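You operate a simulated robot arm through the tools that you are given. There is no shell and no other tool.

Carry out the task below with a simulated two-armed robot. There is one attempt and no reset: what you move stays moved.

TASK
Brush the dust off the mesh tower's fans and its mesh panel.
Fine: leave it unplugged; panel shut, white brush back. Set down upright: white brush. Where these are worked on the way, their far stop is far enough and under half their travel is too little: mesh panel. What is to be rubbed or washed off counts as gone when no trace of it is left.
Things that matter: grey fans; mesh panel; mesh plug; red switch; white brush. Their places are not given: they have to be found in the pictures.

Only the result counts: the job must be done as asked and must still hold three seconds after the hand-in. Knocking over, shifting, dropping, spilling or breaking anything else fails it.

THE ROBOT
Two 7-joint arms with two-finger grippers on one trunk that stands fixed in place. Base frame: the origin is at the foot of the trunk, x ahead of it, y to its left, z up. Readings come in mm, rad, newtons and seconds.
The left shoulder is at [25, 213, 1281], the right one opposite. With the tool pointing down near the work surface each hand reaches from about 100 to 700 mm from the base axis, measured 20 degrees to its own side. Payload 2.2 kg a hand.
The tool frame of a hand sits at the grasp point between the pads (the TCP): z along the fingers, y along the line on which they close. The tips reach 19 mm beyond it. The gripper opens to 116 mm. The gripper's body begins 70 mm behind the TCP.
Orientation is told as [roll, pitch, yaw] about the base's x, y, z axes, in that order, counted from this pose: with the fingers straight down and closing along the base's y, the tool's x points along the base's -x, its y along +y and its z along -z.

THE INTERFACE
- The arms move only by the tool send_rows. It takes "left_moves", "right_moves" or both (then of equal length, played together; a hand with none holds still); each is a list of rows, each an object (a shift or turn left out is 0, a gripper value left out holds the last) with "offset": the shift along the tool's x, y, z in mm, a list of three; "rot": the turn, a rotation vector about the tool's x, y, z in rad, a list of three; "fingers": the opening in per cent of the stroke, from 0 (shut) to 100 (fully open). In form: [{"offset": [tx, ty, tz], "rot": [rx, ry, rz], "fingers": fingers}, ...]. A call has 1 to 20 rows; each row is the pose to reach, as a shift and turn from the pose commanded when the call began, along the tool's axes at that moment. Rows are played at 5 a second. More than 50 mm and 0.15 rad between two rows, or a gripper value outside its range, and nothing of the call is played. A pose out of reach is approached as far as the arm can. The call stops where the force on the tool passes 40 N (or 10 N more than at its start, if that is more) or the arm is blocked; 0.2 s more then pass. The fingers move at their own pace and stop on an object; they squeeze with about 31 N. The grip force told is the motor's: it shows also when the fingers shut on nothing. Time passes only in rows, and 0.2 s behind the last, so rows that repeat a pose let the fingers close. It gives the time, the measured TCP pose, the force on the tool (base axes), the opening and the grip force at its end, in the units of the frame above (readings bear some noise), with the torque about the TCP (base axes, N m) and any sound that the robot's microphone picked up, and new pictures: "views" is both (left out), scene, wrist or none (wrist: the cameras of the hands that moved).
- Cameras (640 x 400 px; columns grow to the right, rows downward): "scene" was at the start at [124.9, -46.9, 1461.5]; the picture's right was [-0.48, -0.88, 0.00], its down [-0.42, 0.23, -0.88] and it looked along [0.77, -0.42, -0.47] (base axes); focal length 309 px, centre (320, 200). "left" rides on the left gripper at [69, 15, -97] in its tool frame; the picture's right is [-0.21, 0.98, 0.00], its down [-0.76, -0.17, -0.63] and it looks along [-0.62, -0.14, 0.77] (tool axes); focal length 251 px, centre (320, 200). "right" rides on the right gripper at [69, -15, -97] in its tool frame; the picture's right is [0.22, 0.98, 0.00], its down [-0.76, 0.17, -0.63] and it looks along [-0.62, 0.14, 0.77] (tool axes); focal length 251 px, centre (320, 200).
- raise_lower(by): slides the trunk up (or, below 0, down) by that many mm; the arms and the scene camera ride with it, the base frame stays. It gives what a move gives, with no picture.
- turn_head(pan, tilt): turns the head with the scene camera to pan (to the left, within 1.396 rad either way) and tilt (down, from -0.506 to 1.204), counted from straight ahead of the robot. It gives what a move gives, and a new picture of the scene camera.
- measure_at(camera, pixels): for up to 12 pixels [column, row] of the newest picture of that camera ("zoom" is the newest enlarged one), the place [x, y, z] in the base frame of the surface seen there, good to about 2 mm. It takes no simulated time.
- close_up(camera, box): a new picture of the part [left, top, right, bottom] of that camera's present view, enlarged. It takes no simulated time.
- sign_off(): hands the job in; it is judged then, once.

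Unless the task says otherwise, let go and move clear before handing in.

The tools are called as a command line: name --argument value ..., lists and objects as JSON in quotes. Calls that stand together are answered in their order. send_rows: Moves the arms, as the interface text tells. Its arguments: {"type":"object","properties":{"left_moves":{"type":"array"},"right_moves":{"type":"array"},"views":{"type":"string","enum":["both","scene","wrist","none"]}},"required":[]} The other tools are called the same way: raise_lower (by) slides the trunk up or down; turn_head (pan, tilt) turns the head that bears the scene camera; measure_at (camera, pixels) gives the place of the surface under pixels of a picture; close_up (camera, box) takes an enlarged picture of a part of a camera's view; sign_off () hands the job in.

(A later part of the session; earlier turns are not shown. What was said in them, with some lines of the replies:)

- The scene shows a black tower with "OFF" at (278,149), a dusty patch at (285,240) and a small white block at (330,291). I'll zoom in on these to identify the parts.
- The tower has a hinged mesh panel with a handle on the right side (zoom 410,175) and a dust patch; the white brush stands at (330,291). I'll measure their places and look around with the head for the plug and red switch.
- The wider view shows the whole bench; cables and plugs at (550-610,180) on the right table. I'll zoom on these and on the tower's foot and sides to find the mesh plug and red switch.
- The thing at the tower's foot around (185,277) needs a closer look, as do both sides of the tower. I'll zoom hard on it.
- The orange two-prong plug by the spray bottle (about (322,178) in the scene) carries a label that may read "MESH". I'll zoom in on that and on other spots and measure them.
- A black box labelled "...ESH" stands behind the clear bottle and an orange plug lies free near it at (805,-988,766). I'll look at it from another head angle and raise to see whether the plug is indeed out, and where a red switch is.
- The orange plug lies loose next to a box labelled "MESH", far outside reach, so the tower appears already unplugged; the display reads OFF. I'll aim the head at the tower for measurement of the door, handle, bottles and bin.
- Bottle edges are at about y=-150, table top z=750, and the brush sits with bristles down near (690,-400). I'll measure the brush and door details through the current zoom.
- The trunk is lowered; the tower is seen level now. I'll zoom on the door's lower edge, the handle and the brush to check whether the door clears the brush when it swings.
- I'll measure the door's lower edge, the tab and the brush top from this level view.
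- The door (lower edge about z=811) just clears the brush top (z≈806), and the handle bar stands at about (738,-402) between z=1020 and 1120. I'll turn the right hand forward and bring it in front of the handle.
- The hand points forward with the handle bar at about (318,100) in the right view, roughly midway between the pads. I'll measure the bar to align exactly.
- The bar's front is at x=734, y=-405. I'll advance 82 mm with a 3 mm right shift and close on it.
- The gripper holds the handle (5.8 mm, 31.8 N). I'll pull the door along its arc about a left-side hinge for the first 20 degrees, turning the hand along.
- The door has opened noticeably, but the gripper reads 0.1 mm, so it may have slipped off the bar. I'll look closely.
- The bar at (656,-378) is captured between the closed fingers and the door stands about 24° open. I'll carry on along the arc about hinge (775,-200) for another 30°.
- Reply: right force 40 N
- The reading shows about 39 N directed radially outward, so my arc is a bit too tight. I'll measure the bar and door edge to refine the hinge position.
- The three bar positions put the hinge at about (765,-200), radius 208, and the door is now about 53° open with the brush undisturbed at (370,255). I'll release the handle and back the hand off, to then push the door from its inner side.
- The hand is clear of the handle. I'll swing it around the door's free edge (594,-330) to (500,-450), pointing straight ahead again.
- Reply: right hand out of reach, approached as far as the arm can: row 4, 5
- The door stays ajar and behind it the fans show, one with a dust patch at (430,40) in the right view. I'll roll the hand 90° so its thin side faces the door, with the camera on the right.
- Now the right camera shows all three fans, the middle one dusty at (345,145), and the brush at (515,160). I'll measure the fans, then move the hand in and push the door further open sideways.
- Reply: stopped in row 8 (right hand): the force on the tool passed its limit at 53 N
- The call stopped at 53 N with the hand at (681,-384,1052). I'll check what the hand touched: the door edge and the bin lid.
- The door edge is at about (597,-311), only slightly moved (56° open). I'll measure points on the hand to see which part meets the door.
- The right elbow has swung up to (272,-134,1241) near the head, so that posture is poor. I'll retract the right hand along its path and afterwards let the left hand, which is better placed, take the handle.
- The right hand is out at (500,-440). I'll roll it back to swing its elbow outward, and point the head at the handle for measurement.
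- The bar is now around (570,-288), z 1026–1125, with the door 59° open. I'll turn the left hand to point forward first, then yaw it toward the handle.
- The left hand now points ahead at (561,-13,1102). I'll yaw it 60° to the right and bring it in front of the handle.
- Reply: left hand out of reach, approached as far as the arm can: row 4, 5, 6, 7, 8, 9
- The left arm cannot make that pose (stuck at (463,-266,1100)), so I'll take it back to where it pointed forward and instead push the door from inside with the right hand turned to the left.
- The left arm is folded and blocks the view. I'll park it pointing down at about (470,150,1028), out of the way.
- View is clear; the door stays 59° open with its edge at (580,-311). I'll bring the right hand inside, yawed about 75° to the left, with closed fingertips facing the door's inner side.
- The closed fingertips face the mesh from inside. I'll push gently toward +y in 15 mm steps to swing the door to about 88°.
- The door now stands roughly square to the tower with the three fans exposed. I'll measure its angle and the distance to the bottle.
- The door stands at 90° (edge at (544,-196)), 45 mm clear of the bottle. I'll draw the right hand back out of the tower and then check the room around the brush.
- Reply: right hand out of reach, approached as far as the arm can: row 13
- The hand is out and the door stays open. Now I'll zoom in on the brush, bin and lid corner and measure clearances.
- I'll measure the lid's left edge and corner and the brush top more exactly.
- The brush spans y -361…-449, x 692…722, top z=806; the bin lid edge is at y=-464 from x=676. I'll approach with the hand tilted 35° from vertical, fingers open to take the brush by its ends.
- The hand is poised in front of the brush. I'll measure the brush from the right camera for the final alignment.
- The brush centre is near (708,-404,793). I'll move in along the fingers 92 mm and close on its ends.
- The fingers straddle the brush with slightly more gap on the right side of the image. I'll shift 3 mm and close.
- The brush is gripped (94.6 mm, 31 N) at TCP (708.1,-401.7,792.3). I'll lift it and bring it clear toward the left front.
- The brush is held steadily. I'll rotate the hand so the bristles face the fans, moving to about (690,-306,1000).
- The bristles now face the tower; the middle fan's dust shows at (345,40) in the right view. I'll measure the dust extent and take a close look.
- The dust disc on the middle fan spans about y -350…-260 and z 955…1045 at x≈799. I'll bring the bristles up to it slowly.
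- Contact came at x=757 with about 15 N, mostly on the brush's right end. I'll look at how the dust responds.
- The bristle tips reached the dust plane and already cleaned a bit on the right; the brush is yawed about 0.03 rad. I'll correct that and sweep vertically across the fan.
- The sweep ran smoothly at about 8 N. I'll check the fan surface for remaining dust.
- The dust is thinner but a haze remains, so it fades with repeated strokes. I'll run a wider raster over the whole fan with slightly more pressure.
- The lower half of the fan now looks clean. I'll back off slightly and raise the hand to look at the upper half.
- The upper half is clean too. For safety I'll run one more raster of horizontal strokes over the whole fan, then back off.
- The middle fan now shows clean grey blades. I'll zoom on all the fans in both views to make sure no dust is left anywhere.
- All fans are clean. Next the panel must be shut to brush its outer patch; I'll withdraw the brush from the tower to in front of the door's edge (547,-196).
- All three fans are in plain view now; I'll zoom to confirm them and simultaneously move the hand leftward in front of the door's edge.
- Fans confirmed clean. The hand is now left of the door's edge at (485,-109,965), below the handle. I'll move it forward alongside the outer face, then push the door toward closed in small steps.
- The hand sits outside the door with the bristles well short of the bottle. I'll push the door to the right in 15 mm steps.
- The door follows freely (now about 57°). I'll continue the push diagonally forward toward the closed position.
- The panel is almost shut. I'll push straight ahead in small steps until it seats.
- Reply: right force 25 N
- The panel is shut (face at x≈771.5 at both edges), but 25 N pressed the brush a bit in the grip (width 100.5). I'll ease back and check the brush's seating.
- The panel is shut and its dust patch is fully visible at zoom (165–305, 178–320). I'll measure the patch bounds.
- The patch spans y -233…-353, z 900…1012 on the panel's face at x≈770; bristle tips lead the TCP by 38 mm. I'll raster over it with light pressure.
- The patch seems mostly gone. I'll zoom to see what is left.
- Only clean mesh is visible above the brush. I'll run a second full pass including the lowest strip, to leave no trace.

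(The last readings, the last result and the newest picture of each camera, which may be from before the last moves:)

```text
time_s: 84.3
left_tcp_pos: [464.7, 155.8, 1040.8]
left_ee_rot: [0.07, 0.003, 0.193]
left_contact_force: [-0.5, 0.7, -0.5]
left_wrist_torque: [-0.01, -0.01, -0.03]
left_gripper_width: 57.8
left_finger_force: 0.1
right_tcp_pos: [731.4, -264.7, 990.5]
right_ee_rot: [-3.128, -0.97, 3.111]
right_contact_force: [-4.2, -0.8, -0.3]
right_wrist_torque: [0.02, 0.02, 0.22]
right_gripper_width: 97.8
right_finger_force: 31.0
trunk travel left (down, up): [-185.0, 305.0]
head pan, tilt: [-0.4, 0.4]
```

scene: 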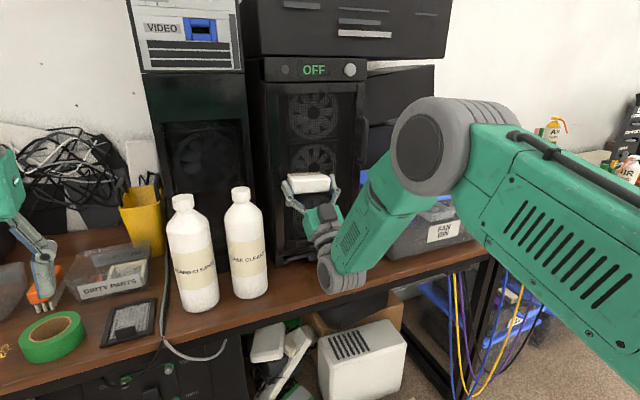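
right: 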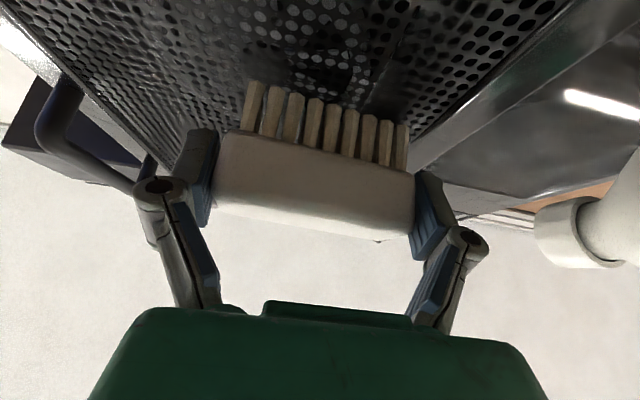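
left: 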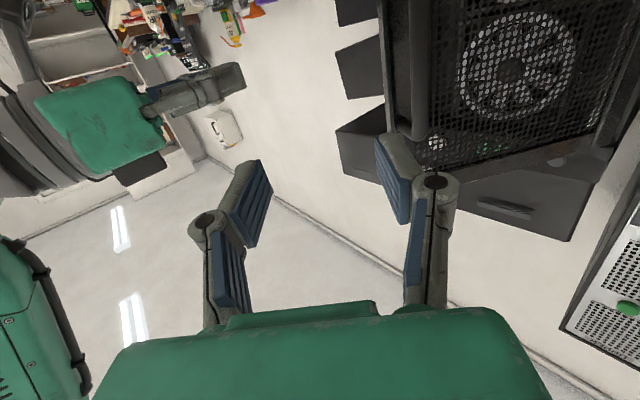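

I'll give the top strip one last stroke and then back off for inspection.

send_rows --right_moves '[{"offset": [-12.6, 0, 9.8]}, {"offset": [-12.2, -25, 10.4]}, {"offset": [-11.8, -50, 11]}, {"offset": [-12.2, -25, 10.4]}, {"offset": [-31.6, -30, -17.9]}, {"offset": [-54.2, -40, -51]}, {"offset": [-76.8, -50, -84]}, {"offset": [-90, -70, -104]}]'

close_up --camera "scene" --box '[250, 60, 380, 270]'

close_up --camera "right" --box '[150, 0, 550, 200]'

```text
time_s: 86.1
left_tcp_pos: [463.2, 151.2, 1041.5]
left_ee_rot: [0.074, 0.001, 0.194]
left_contact_force: [-0.2, -0.2, 0.6]
left_wrist_torque: [0.04, 0.01, 0.04]
left_gripper_width: 57.9
left_finger_force: 0.1
right_tcp_pos: [595.4, -335.9, 1003.9]
right_ee_rot: [-3.135, -0.97, 3.116]
right_contact_force: [0.8, -0.2, -0.5]
right_wrist_torque: [-0.02, -0.01, 0.0]
right_gripper_width: 95.6
right_finger_force: 31.1
trunk travel left (down, up): [-185.0, 305.0]
head pan, tilt: [-0.4, 0.4]
```

scene: 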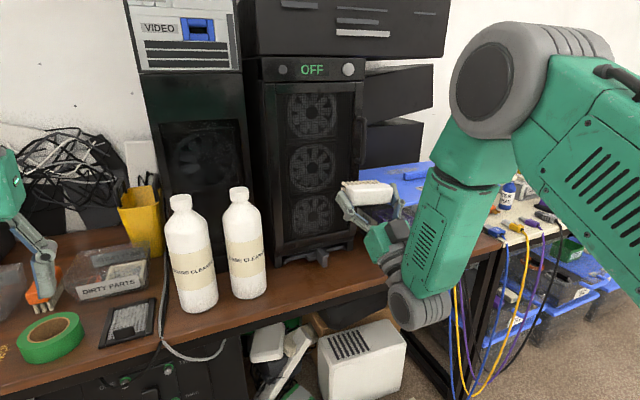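
right: 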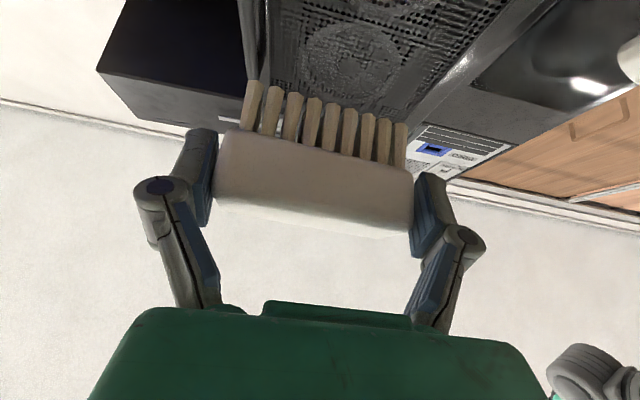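

```text
1.90 times, centred on (315, 165) of scene
```

zoom: 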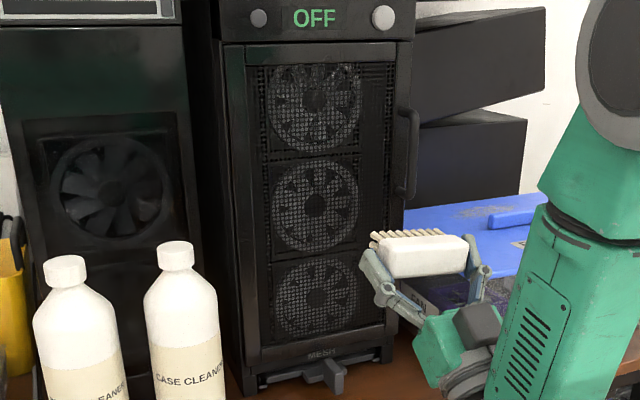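

```text
1.60 times, centred on (350, 100) of right
```

zoom: 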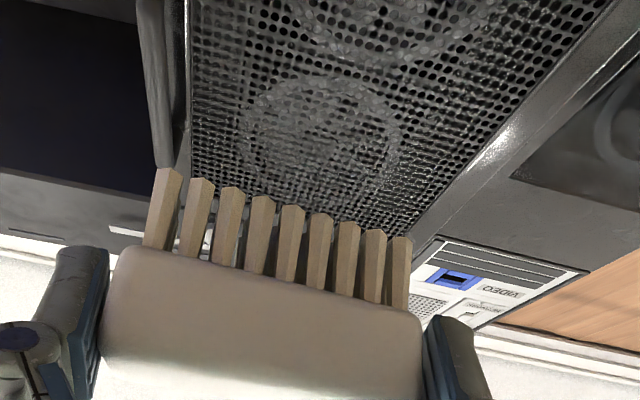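

The panel shows clean mesh over all three fans. One deeper zoom on the old patch area to be sure, and check the door sits flush.

close_up --camera "scene" --box '[270, 130, 350, 250]'

measure_at --camera "scene" --pixels '[[361, 100], [270, 90], [357, 110], [275, 240], [320, 86], [270, 200], [354, 240], [300, 250]]'

```text
3.33 times, centred on (310, 190) of scene
```

zoom: 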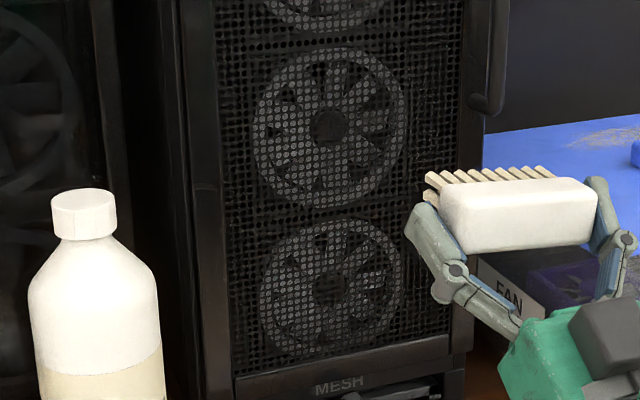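

```text
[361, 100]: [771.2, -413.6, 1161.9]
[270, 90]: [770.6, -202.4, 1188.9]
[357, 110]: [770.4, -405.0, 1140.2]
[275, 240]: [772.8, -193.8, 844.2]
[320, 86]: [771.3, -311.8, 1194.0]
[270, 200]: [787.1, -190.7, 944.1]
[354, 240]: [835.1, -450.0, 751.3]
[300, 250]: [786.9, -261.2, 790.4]
```

The panel is spotless and flush (x≈771 everywhere). Now I'll turn the brush bristles-down again and bring it toward its old place.

send_rows --right_moves '[{"offset": [12.2, 0, -2.1], "rot": [0, 0.143, 0]}, {"offset": [24.4, -1, -4.3], "rot": [0, 0.286, 0]}, {"offset": [36.6, -1, -6.4], "rot": [0, 0.428, 0]}, {"offset": [48.8, -1, -8.5], "rot": [0, 0.571, 0]}, {"offset": [61, -2, -10.6], "rot": [0, 0.714, 0]}, {"offset": [73.3, -2, -12.8], "rot": [0, 0.857, 0]}, {"offset": [85.5, -2, -14.9], "rot": [0, 1.0, 0]}, {"offset": [97.7, -3, -17], "rot": [0, 1.142, 0]}, {"offset": [109.9, -3, -19.1], "rot": [0, 1.285, 0]}, {"offset": [122.1, -3, -21.3], "rot": [0, 1.428, 0]}, {"offset": [134.3, -4, -23.4], "rot": [0, 1.571, 0]}, {"offset": [134.3, -4, -23.4], "rot": [0, 1.571, 0]}]'

```text
time_s: 88.7
left_tcp_pos: [463.4, 153.5, 1041.2]
left_ee_rot: [0.073, 0.002, 0.193]
left_contact_force: [-0.4, 1.0, -0.6]
left_wrist_torque: [-0.02, -0.01, 0.0]
left_gripper_width: 57.8
left_finger_force: 0.1
right_tcp_pos: [650.6, -339.5, 882.7]
right_ee_rot: [-0.008, -0.6, -0.014]
right_contact_force: [0.3, 0.5, -1.5]
right_wrist_torque: [0.03, -0.03, 0.03]
right_gripper_width: 95.5
right_finger_force: 30.8
trunk travel left (down, up): [-185.0, 305.0]
head pan, tilt: [-0.4, 0.4]
```

scene: 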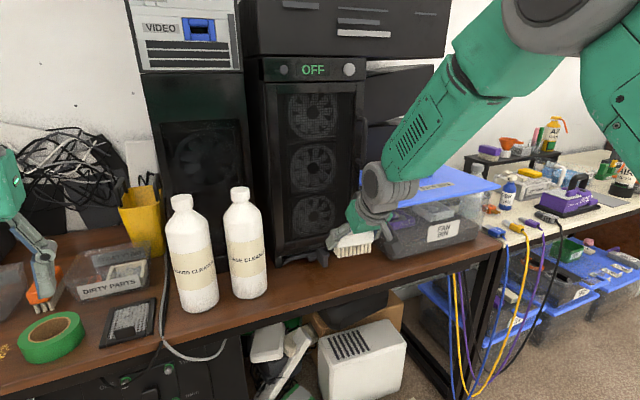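
right: 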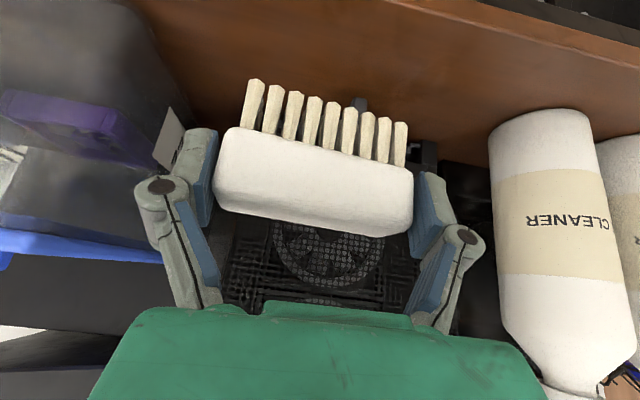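

The brush hangs bristles-down at (651,-340,883). I'll measure its bristle tips and body to see how it sits in the hand now.

measure_at --camera "right" --pixels '[[258, 84], [400, 126], [330, 105], [225, 135], [410, 185], [225, 195], [400, 230], [320, 215], [320, 165], [272, 90], [382, 122]]'

close_up --camera "scene" --box '[310, 200, 410, 280]'

```text
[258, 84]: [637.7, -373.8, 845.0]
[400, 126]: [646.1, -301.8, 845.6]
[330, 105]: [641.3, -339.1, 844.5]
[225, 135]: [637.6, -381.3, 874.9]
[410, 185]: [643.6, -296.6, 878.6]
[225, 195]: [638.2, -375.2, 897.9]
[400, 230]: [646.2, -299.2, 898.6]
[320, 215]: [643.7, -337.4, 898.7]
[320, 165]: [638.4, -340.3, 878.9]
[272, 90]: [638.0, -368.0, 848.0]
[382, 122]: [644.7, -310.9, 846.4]
```

```text
5.00 times, centred on (360, 240) of scene
```

zoom: 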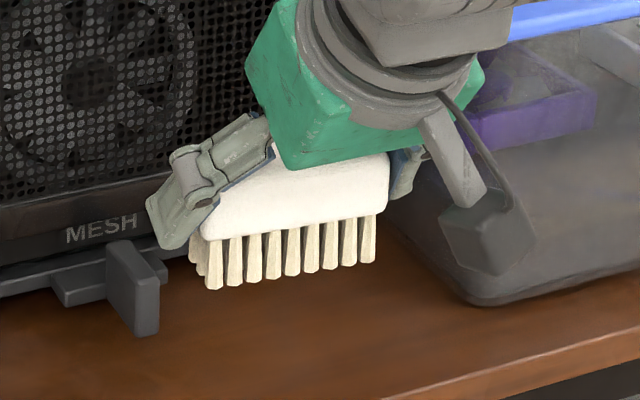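

The brush hangs upright but turned about 0.1 rad in the grip and 6 mm forward of the TCP. I'll correct the yaw and carry it over its old spot, lowering to just above the table.

send_rows --right_moves '[{"offset": [4.5, -29.3, 36.5], "rot": [-0.028, 0, -0.041]}, {"offset": [1.8, -56, 68.7], "rot": [-0.0564, 0, -0.0826]}, {"offset": [3.9, -63.8, 91.4], "rot": [-0.0564, 0, -0.0826]}, {"offset": [5.6, -63.8, 101.1], "rot": [-0.0564, 0, -0.0826]}, {"offset": [7.3, -63.8, 103.5], "rot": [-0.0564, 0, -0.0826]}]'

measure_at --camera "right" --pixels '[[258, 84], [400, 126], [330, 105], [225, 135], [410, 185], [320, 215], [320, 165], [272, 90], [382, 122]]'

close_up --camera "scene" --box '[310, 210, 410, 290]'

```text
time_s: 89.9
left_tcp_pos: [464.0, 153.9, 1041.6]
left_ee_rot: [0.072, 0.003, 0.194]
left_contact_force: [-0.5, 0.9, -1.0]
left_wrist_torque: [0.02, 0.0, 0.01]
left_gripper_width: 58.2
left_finger_force: 0.1
right_tcp_pos: [702.4, -404.8, 792.8]
right_ee_rot: [-0.009, -0.598, 0.085]
right_contact_force: [-0.4, 0.7, -0.1]
right_wrist_torque: [-0.01, 0.01, -0.02]
right_gripper_width: 95.3
right_finger_force: 31.1
trunk travel left (down, up): [-185.0, 305.0]
head pan, tilt: [-0.4, 0.4]
```

scene: 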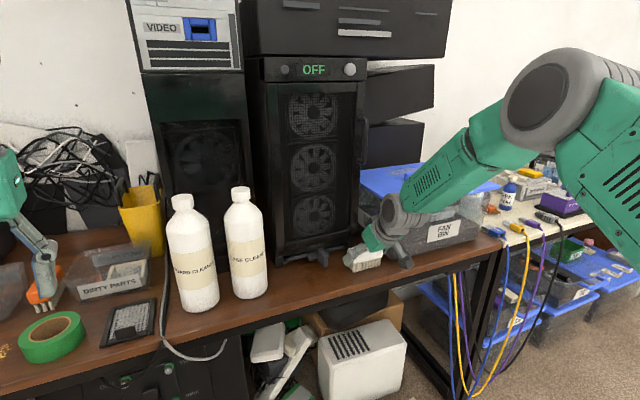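
right: 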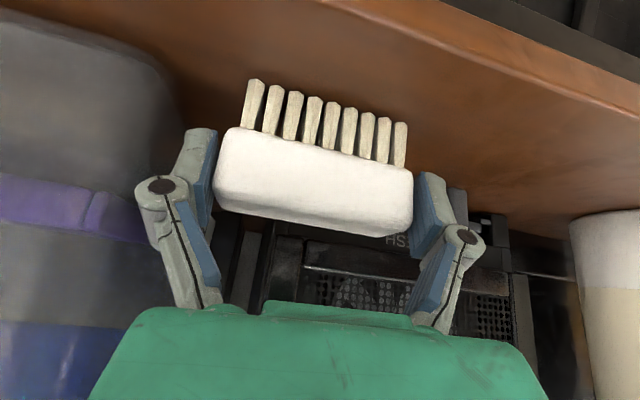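

```text
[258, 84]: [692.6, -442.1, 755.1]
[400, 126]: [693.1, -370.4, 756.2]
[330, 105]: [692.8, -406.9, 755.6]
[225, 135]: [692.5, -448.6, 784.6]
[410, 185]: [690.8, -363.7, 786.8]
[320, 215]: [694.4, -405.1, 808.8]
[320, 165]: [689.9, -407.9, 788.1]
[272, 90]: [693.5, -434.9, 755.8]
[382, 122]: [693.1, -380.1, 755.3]
```

```text
5.00 times, centred on (360, 250) of scene
```

zoom: 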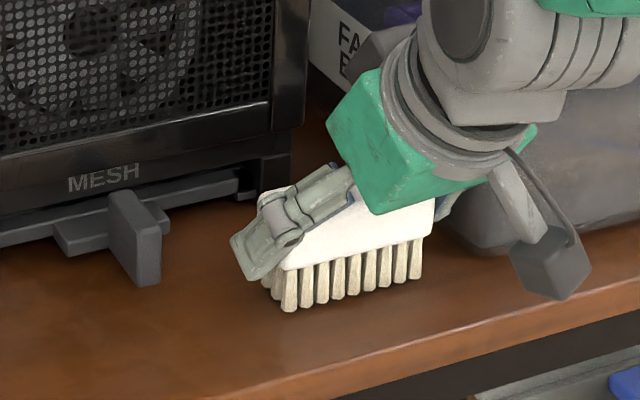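

The brush is aligned, about 4 mm forward and 3 mm right of its old place and ~2 mm above the table. I'll correct that and lower it gently to contact.

send_rows --right_moves '[{"offset": [-3.5, 2.65, 2.4]}, {"offset": [-3.5, 2.65, 2.4]}, {"offset": [-2.65, 2.65, 3.6]}, {"offset": [-2.1, 2.65, 4.5]}, {"offset": [-2.1, 2.65, 4.5]}]'

measure_at --camera "right" --pixels '[[258, 84], [400, 126], [330, 105], [225, 135], [410, 185], [320, 215], [320, 165]]'

```text
time_s: 91.1
left_tcp_pos: [463.8, 152.2, 1040.1]
left_ee_rot: [0.073, 0.004, 0.194]
left_contact_force: [0.4, 0.4, 0.1]
left_wrist_torque: [-0.01, 0.0, 0.02]
left_gripper_width: 57.8
left_finger_force: 0.1
right_tcp_pos: [705.4, -404.0, 790.6]
right_ee_rot: [-0.007, -0.6, 0.085]
right_contact_force: [0.0, 0.2, 0.0]
right_wrist_torque: [-0.01, 0.01, -0.01]
right_gripper_width: 95.0
right_finger_force: 31.0
trunk travel left (down, up): [-185.0, 305.0]
head pan, tilt: [-0.4, 0.4]
```

scene: 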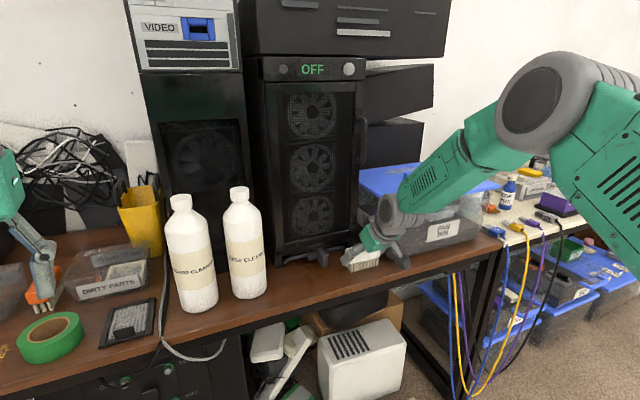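
right: 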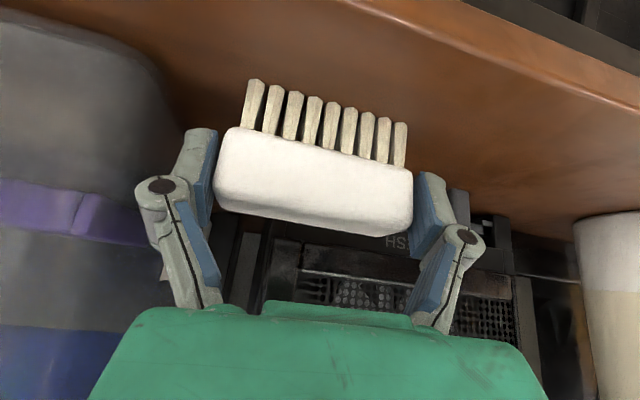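

```text
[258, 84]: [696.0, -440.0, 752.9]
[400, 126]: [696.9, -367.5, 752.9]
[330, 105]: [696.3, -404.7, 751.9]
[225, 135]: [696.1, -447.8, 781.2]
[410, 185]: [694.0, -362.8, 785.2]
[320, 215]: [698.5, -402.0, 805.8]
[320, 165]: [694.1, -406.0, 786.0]
```

Position matches the original now; still no contact force. I'll lower in 1 mm steps until the table carries it.

send_rows --right_moves '[{"offset": [0.56, 0, 0.83]}, {"offset": [1.1, 0, 1.65]}, {"offset": [1.4, 0, 2.1]}, {"offset": [1.4, 0, 2.1]}]' --views "wrist"

```text
time_s: 92.1
left_tcp_pos: [462.7, 154.0, 1041.4]
left_ee_rot: [0.073, 0.004, 0.194]
left_contact_force: [-0.4, 0.5, 0.0]
left_wrist_torque: [-0.01, 0.01, -0.01]
left_gripper_width: 58.0
left_finger_force: 0.1
right_tcp_pos: [707.2, -402.4, 790.2]
right_ee_rot: [-0.01, -0.603, 0.085]
right_contact_force: [-1.6, -1.1, 9.6]
right_wrist_torque: [0.23, 0.1, 0.06]
right_gripper_width: 95.0
right_finger_force: 30.8
trunk travel left (down, up): [-185.0, 305.0]
head pan, tilt: [-0.4, 0.4]
```

right: 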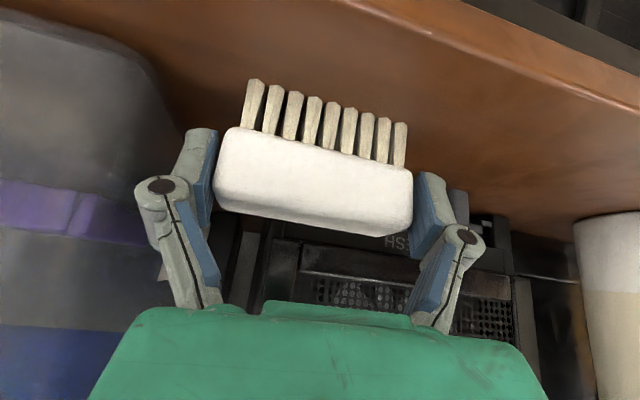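

The table now carries about 10 N. I'll ease up a touch and open the fingers slowly.

send_rows --right_moves '[{"offset": [-0.6, 0, -0.9]}, {"offset": [-0.6, 0, -0.9], "fingers": 83}, {"offset": [-0.6, 0, -0.9], "fingers": 85}, {"offset": [-0.6, 0, -0.9], "fingers": 87}, {"offset": [-0.6, 0, -0.9], "fingers": 90}, {"offset": [-0.6, 0, -0.9], "fingers": 93}, {"offset": [-0.6, 0, -0.9], "fingers": 93}]'

measure_at --camera "right" --pixels '[[258, 84], [400, 126], [330, 105], [225, 135], [410, 185], [320, 215], [320, 165]]'

```text
time_s: 93.7
left_tcp_pos: [463.9, 153.0, 1040.3]
left_ee_rot: [0.073, 0.004, 0.195]
left_contact_force: [-0.7, 0.4, -0.1]
left_wrist_torque: [-0.02, 0.01, 0.02]
left_gripper_width: 58.3
left_finger_force: 0.0
right_tcp_pos: [707.0, -402.3, 788.5]
right_ee_rot: [-0.007, -0.597, 0.085]
right_contact_force: [0.7, 0.1, 0.6]
right_wrist_torque: [0.04, -0.03, 0.01]
right_gripper_width: 107.9
right_finger_force: 0.0
trunk travel left (down, up): [-185.0, 305.0]
head pan, tilt: [-0.4, 0.4]
```

scene: 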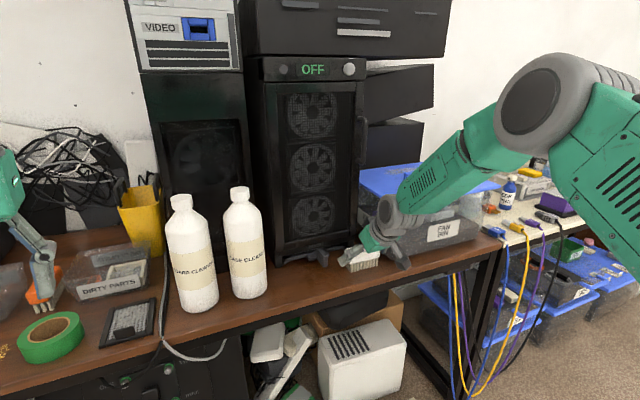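
right: 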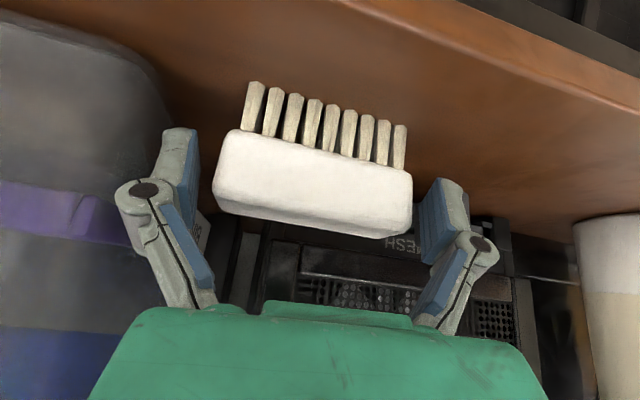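

```text
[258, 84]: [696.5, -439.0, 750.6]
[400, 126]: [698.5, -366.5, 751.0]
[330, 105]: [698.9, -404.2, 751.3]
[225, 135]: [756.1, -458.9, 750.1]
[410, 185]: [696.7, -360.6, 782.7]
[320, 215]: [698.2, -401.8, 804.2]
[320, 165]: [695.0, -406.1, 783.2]
```

The brush stands freely between the open fingers. I'll retreat along the fingers' axis.

send_rows --right_moves '[{"offset": [0, 0, -20]}, {"offset": [0, 0, -45]}, {"offset": [0, 0, -75]}, {"offset": [0, 10, -105]}, {"offset": [0, 20, -140]}]'

close_up --camera "scene" --box '[310, 210, 430, 290]'

```text
time_s: 94.9
left_tcp_pos: [461.6, 154.1, 1040.4]
left_ee_rot: [0.074, 0.002, 0.195]
left_contact_force: [-0.1, -0.7, 0.1]
left_wrist_torque: [0.01, -0.01, -0.04]
left_gripper_width: 58.4
left_finger_force: 0.0
right_tcp_pos: [623.3, -388.6, 905.3]
right_ee_rot: [-0.008, -0.599, 0.085]
right_contact_force: [0.1, 0.4, 0.3]
right_wrist_torque: [-0.02, -0.02, -0.02]
right_gripper_width: 108.1
right_finger_force: 0.1
trunk travel left (down, up): [-185.0, 305.0]
head pan, tilt: [-0.4, 0.4]
```

scene: 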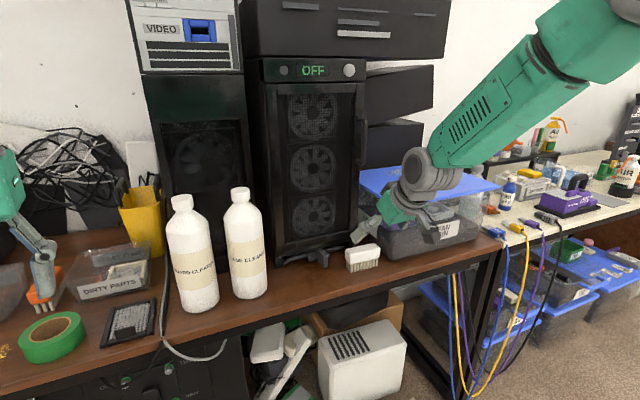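
right: 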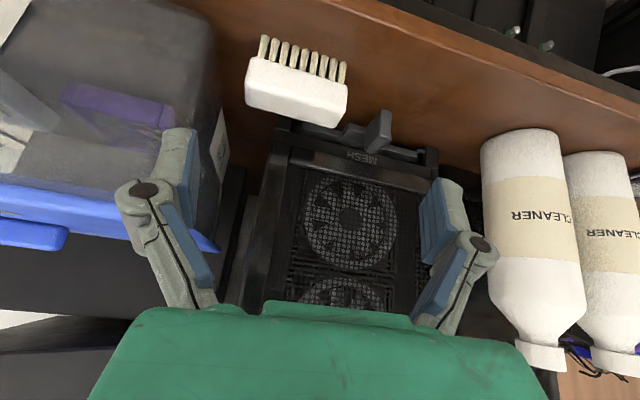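

```text
5.00 times, centred on (370, 250) of scene
```

zoom: 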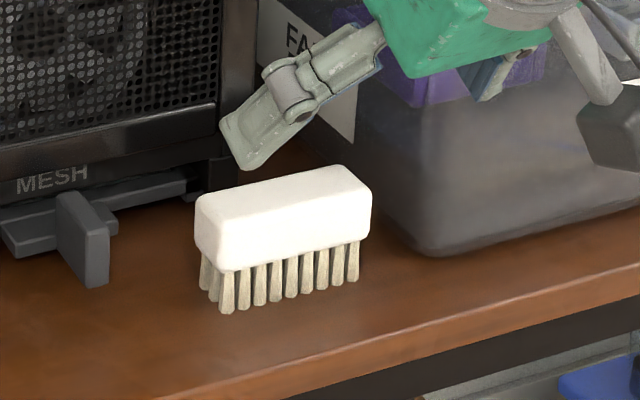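

The brush stands upright at its old place. I'll retract the hand fully and look once more at the plug area and overall scene.

send_rows --right_moves '[{"offset": [15, 0, -40]}, {"offset": [30, 0, -80]}, {"offset": [44, 0, -120]}, {"offset": [59, 0, -161]}]' --views "none"

raise_lower --by 240

turn_head --pan -0.7 --tilt 0.55

close_up --camera "scene" --box '[300, 120, 480, 240]'

```text
time_s: 95.9
left_tcp_pos: [463.3, 154.2, 1041.6]
left_ee_rot: [0.072, 0.002, 0.192]
left_contact_force: [-0.1, 0.2, 0.1]
left_wrist_torque: [0.01, 0.0, -0.02]
left_gripper_width: 58.2
left_finger_force: 0.1
right_tcp_pos: [487.5, -398.2, 996.9]
right_ee_rot: [-0.005, -0.584, 0.085]
right_contact_force: [0.0, -0.4, 0.8]
right_wrist_torque: [0.02, 0.01, -0.02]
right_gripper_width: 107.7
right_finger_force: 0.0
right hand out of reach, approached as far as the arm can: row 4
trunk travel left (down, up): [-185.0, 305.0]
head pan, tilt: [-0.4, 0.4]
```

```text
time_s: 98.4
left_tcp_pos: [464.1, 152.7, 1279.7]
left_ee_rot: [0.072, 0.004, 0.194]
left_contact_force: [0.0, 0.7, 0.3]
left_wrist_torque: [-0.04, -0.01, -0.02]
left_gripper_width: 58.1
left_finger_force: 0.1
right_tcp_pos: [489.9, -399.6, 1234.8]
right_ee_rot: [-0.007, -0.583, 0.086]
right_contact_force: [-0.2, 0.1, 1.0]
right_wrist_torque: [0.01, -0.01, 0.01]
right_gripper_width: 108.0
right_finger_force: 0.0
trunk travel left (down, up): [-425.0, 65.0]
head pan, tilt: [-0.4, 0.4]
```

```text
time_s: 99.2
left_tcp_pos: [464.1, 154.2, 1279.4]
left_ee_rot: [0.074, 0.003, 0.194]
left_contact_force: [-0.1, 0.0, 0.4]
left_wrist_torque: [-0.02, 0.0, -0.05]
left_gripper_width: 58.2
left_finger_force: 0.1
right_tcp_pos: [489.4, -400.2, 1234.5]
right_ee_rot: [-0.007, -0.583, 0.085]
right_contact_force: [-0.3, 1.1, 0.1]
right_wrist_torque: [-0.02, -0.04, 0.0]
right_gripper_width: 107.8
right_finger_force: 0.1
trunk travel left (down, up): [-425.0, 65.0]
head pan, tilt: [-0.7, 0.55]
```

scene: 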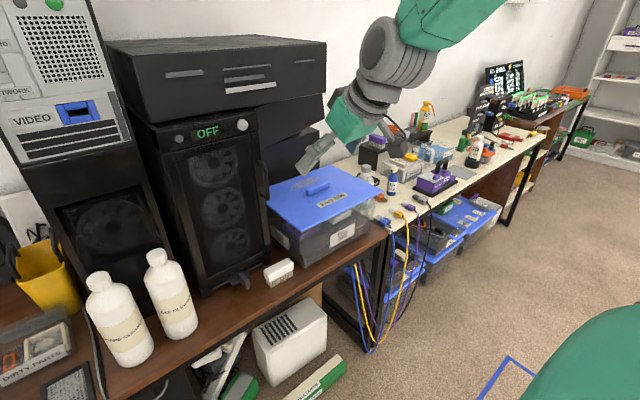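

```text
3.33 times, centred on (390, 180) of scene
```

zoom: 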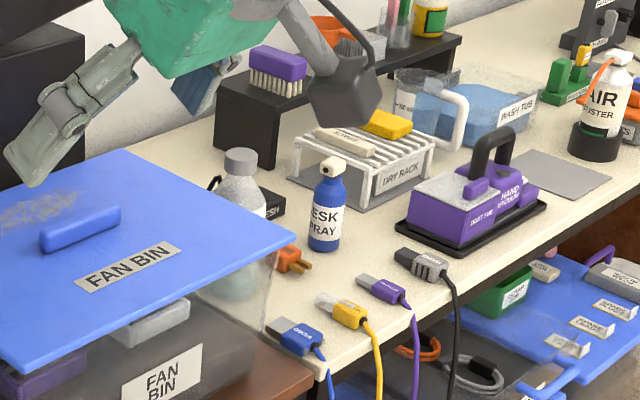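

The orange plug lies loose with its prongs bare beside the box labelled "…ESH". I'll zoom in on its label and verify the bin lid and bottles haven't moved.

close_up --camera "scene" --box '[350, 160, 410, 205]'

measure_at --camera "scene" --pixels '[[155, 258], [98, 282], [300, 231], [281, 272], [228, 125], [265, 150]]'

```text
8.89 times, centred on (380, 182) of scene
```

zoom: 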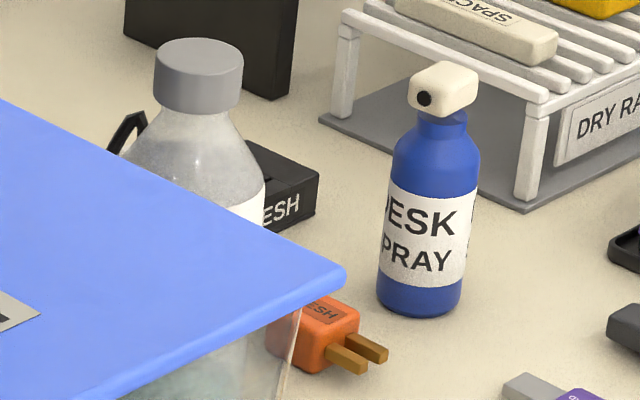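

```text
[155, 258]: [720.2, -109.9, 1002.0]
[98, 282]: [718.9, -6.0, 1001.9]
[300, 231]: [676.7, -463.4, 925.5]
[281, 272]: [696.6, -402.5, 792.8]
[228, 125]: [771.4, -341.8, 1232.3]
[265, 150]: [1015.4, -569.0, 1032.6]
```

The orange plug reads "…ESH" and lies unplugged; bottles and lid are where they were. A final zoom on the tower and brush before handing in.

close_up --camera "scene" --box '[140, 110, 310, 300]'

close_up --camera "scene" --box '[170, 190, 270, 280]'

```text
2.11 times, centred on (225, 205) of scene
```

zoom: 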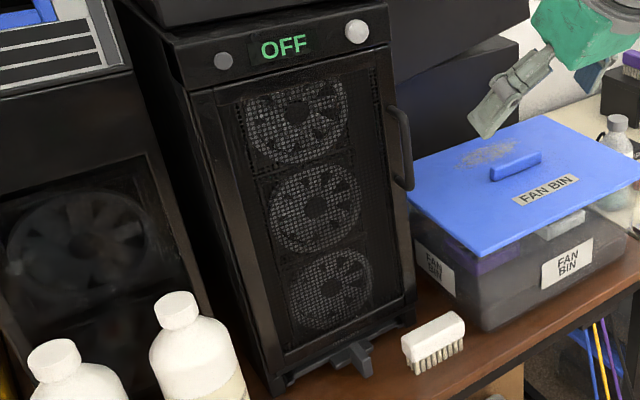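

```text
4.44 times, centred on (220, 235) of scene
```

zoom: 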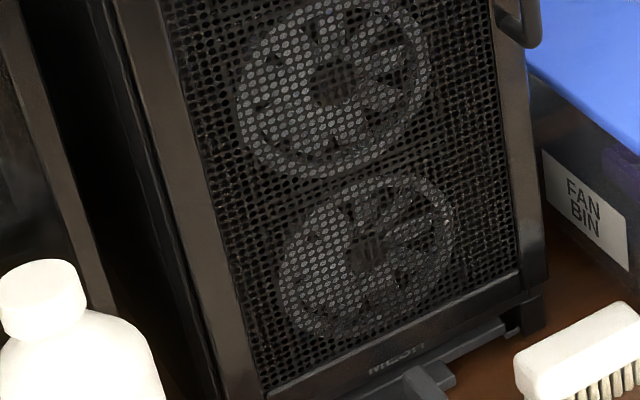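

The fans and panel show no dust, the panel is shut, the brush stands upright at its place, the plug is out and both hands are clear. I'm handing the job in.

sign_off

```text
The job is handed in.
```

The mesh tower's fans and its mesh panel are brushed clean. The last zoomed pictures show no dust on the panel or on any of the three fans.

- **Dust:** I found dust only on the middle fan and on the outside of the panel. The top and bottom fans looked clean from the start.
- **Panel:** I opened it to about 90° for the fan work. It is shut again, flush with the tower front at both edges.
- **White brush:** It stands upright on its bristles, within about 2 mm of where I picked it up.
- **Plug:** The orange mesh plug was already lying loose on the right-hand table, out of reach, so I left it unplugged. I never saw the red switch, and I pressed no buttons; the display still reads OFF.
- **Surroundings:** The bottles, fan bin and lid looked unmoved. Both hands were clear when I handed in.
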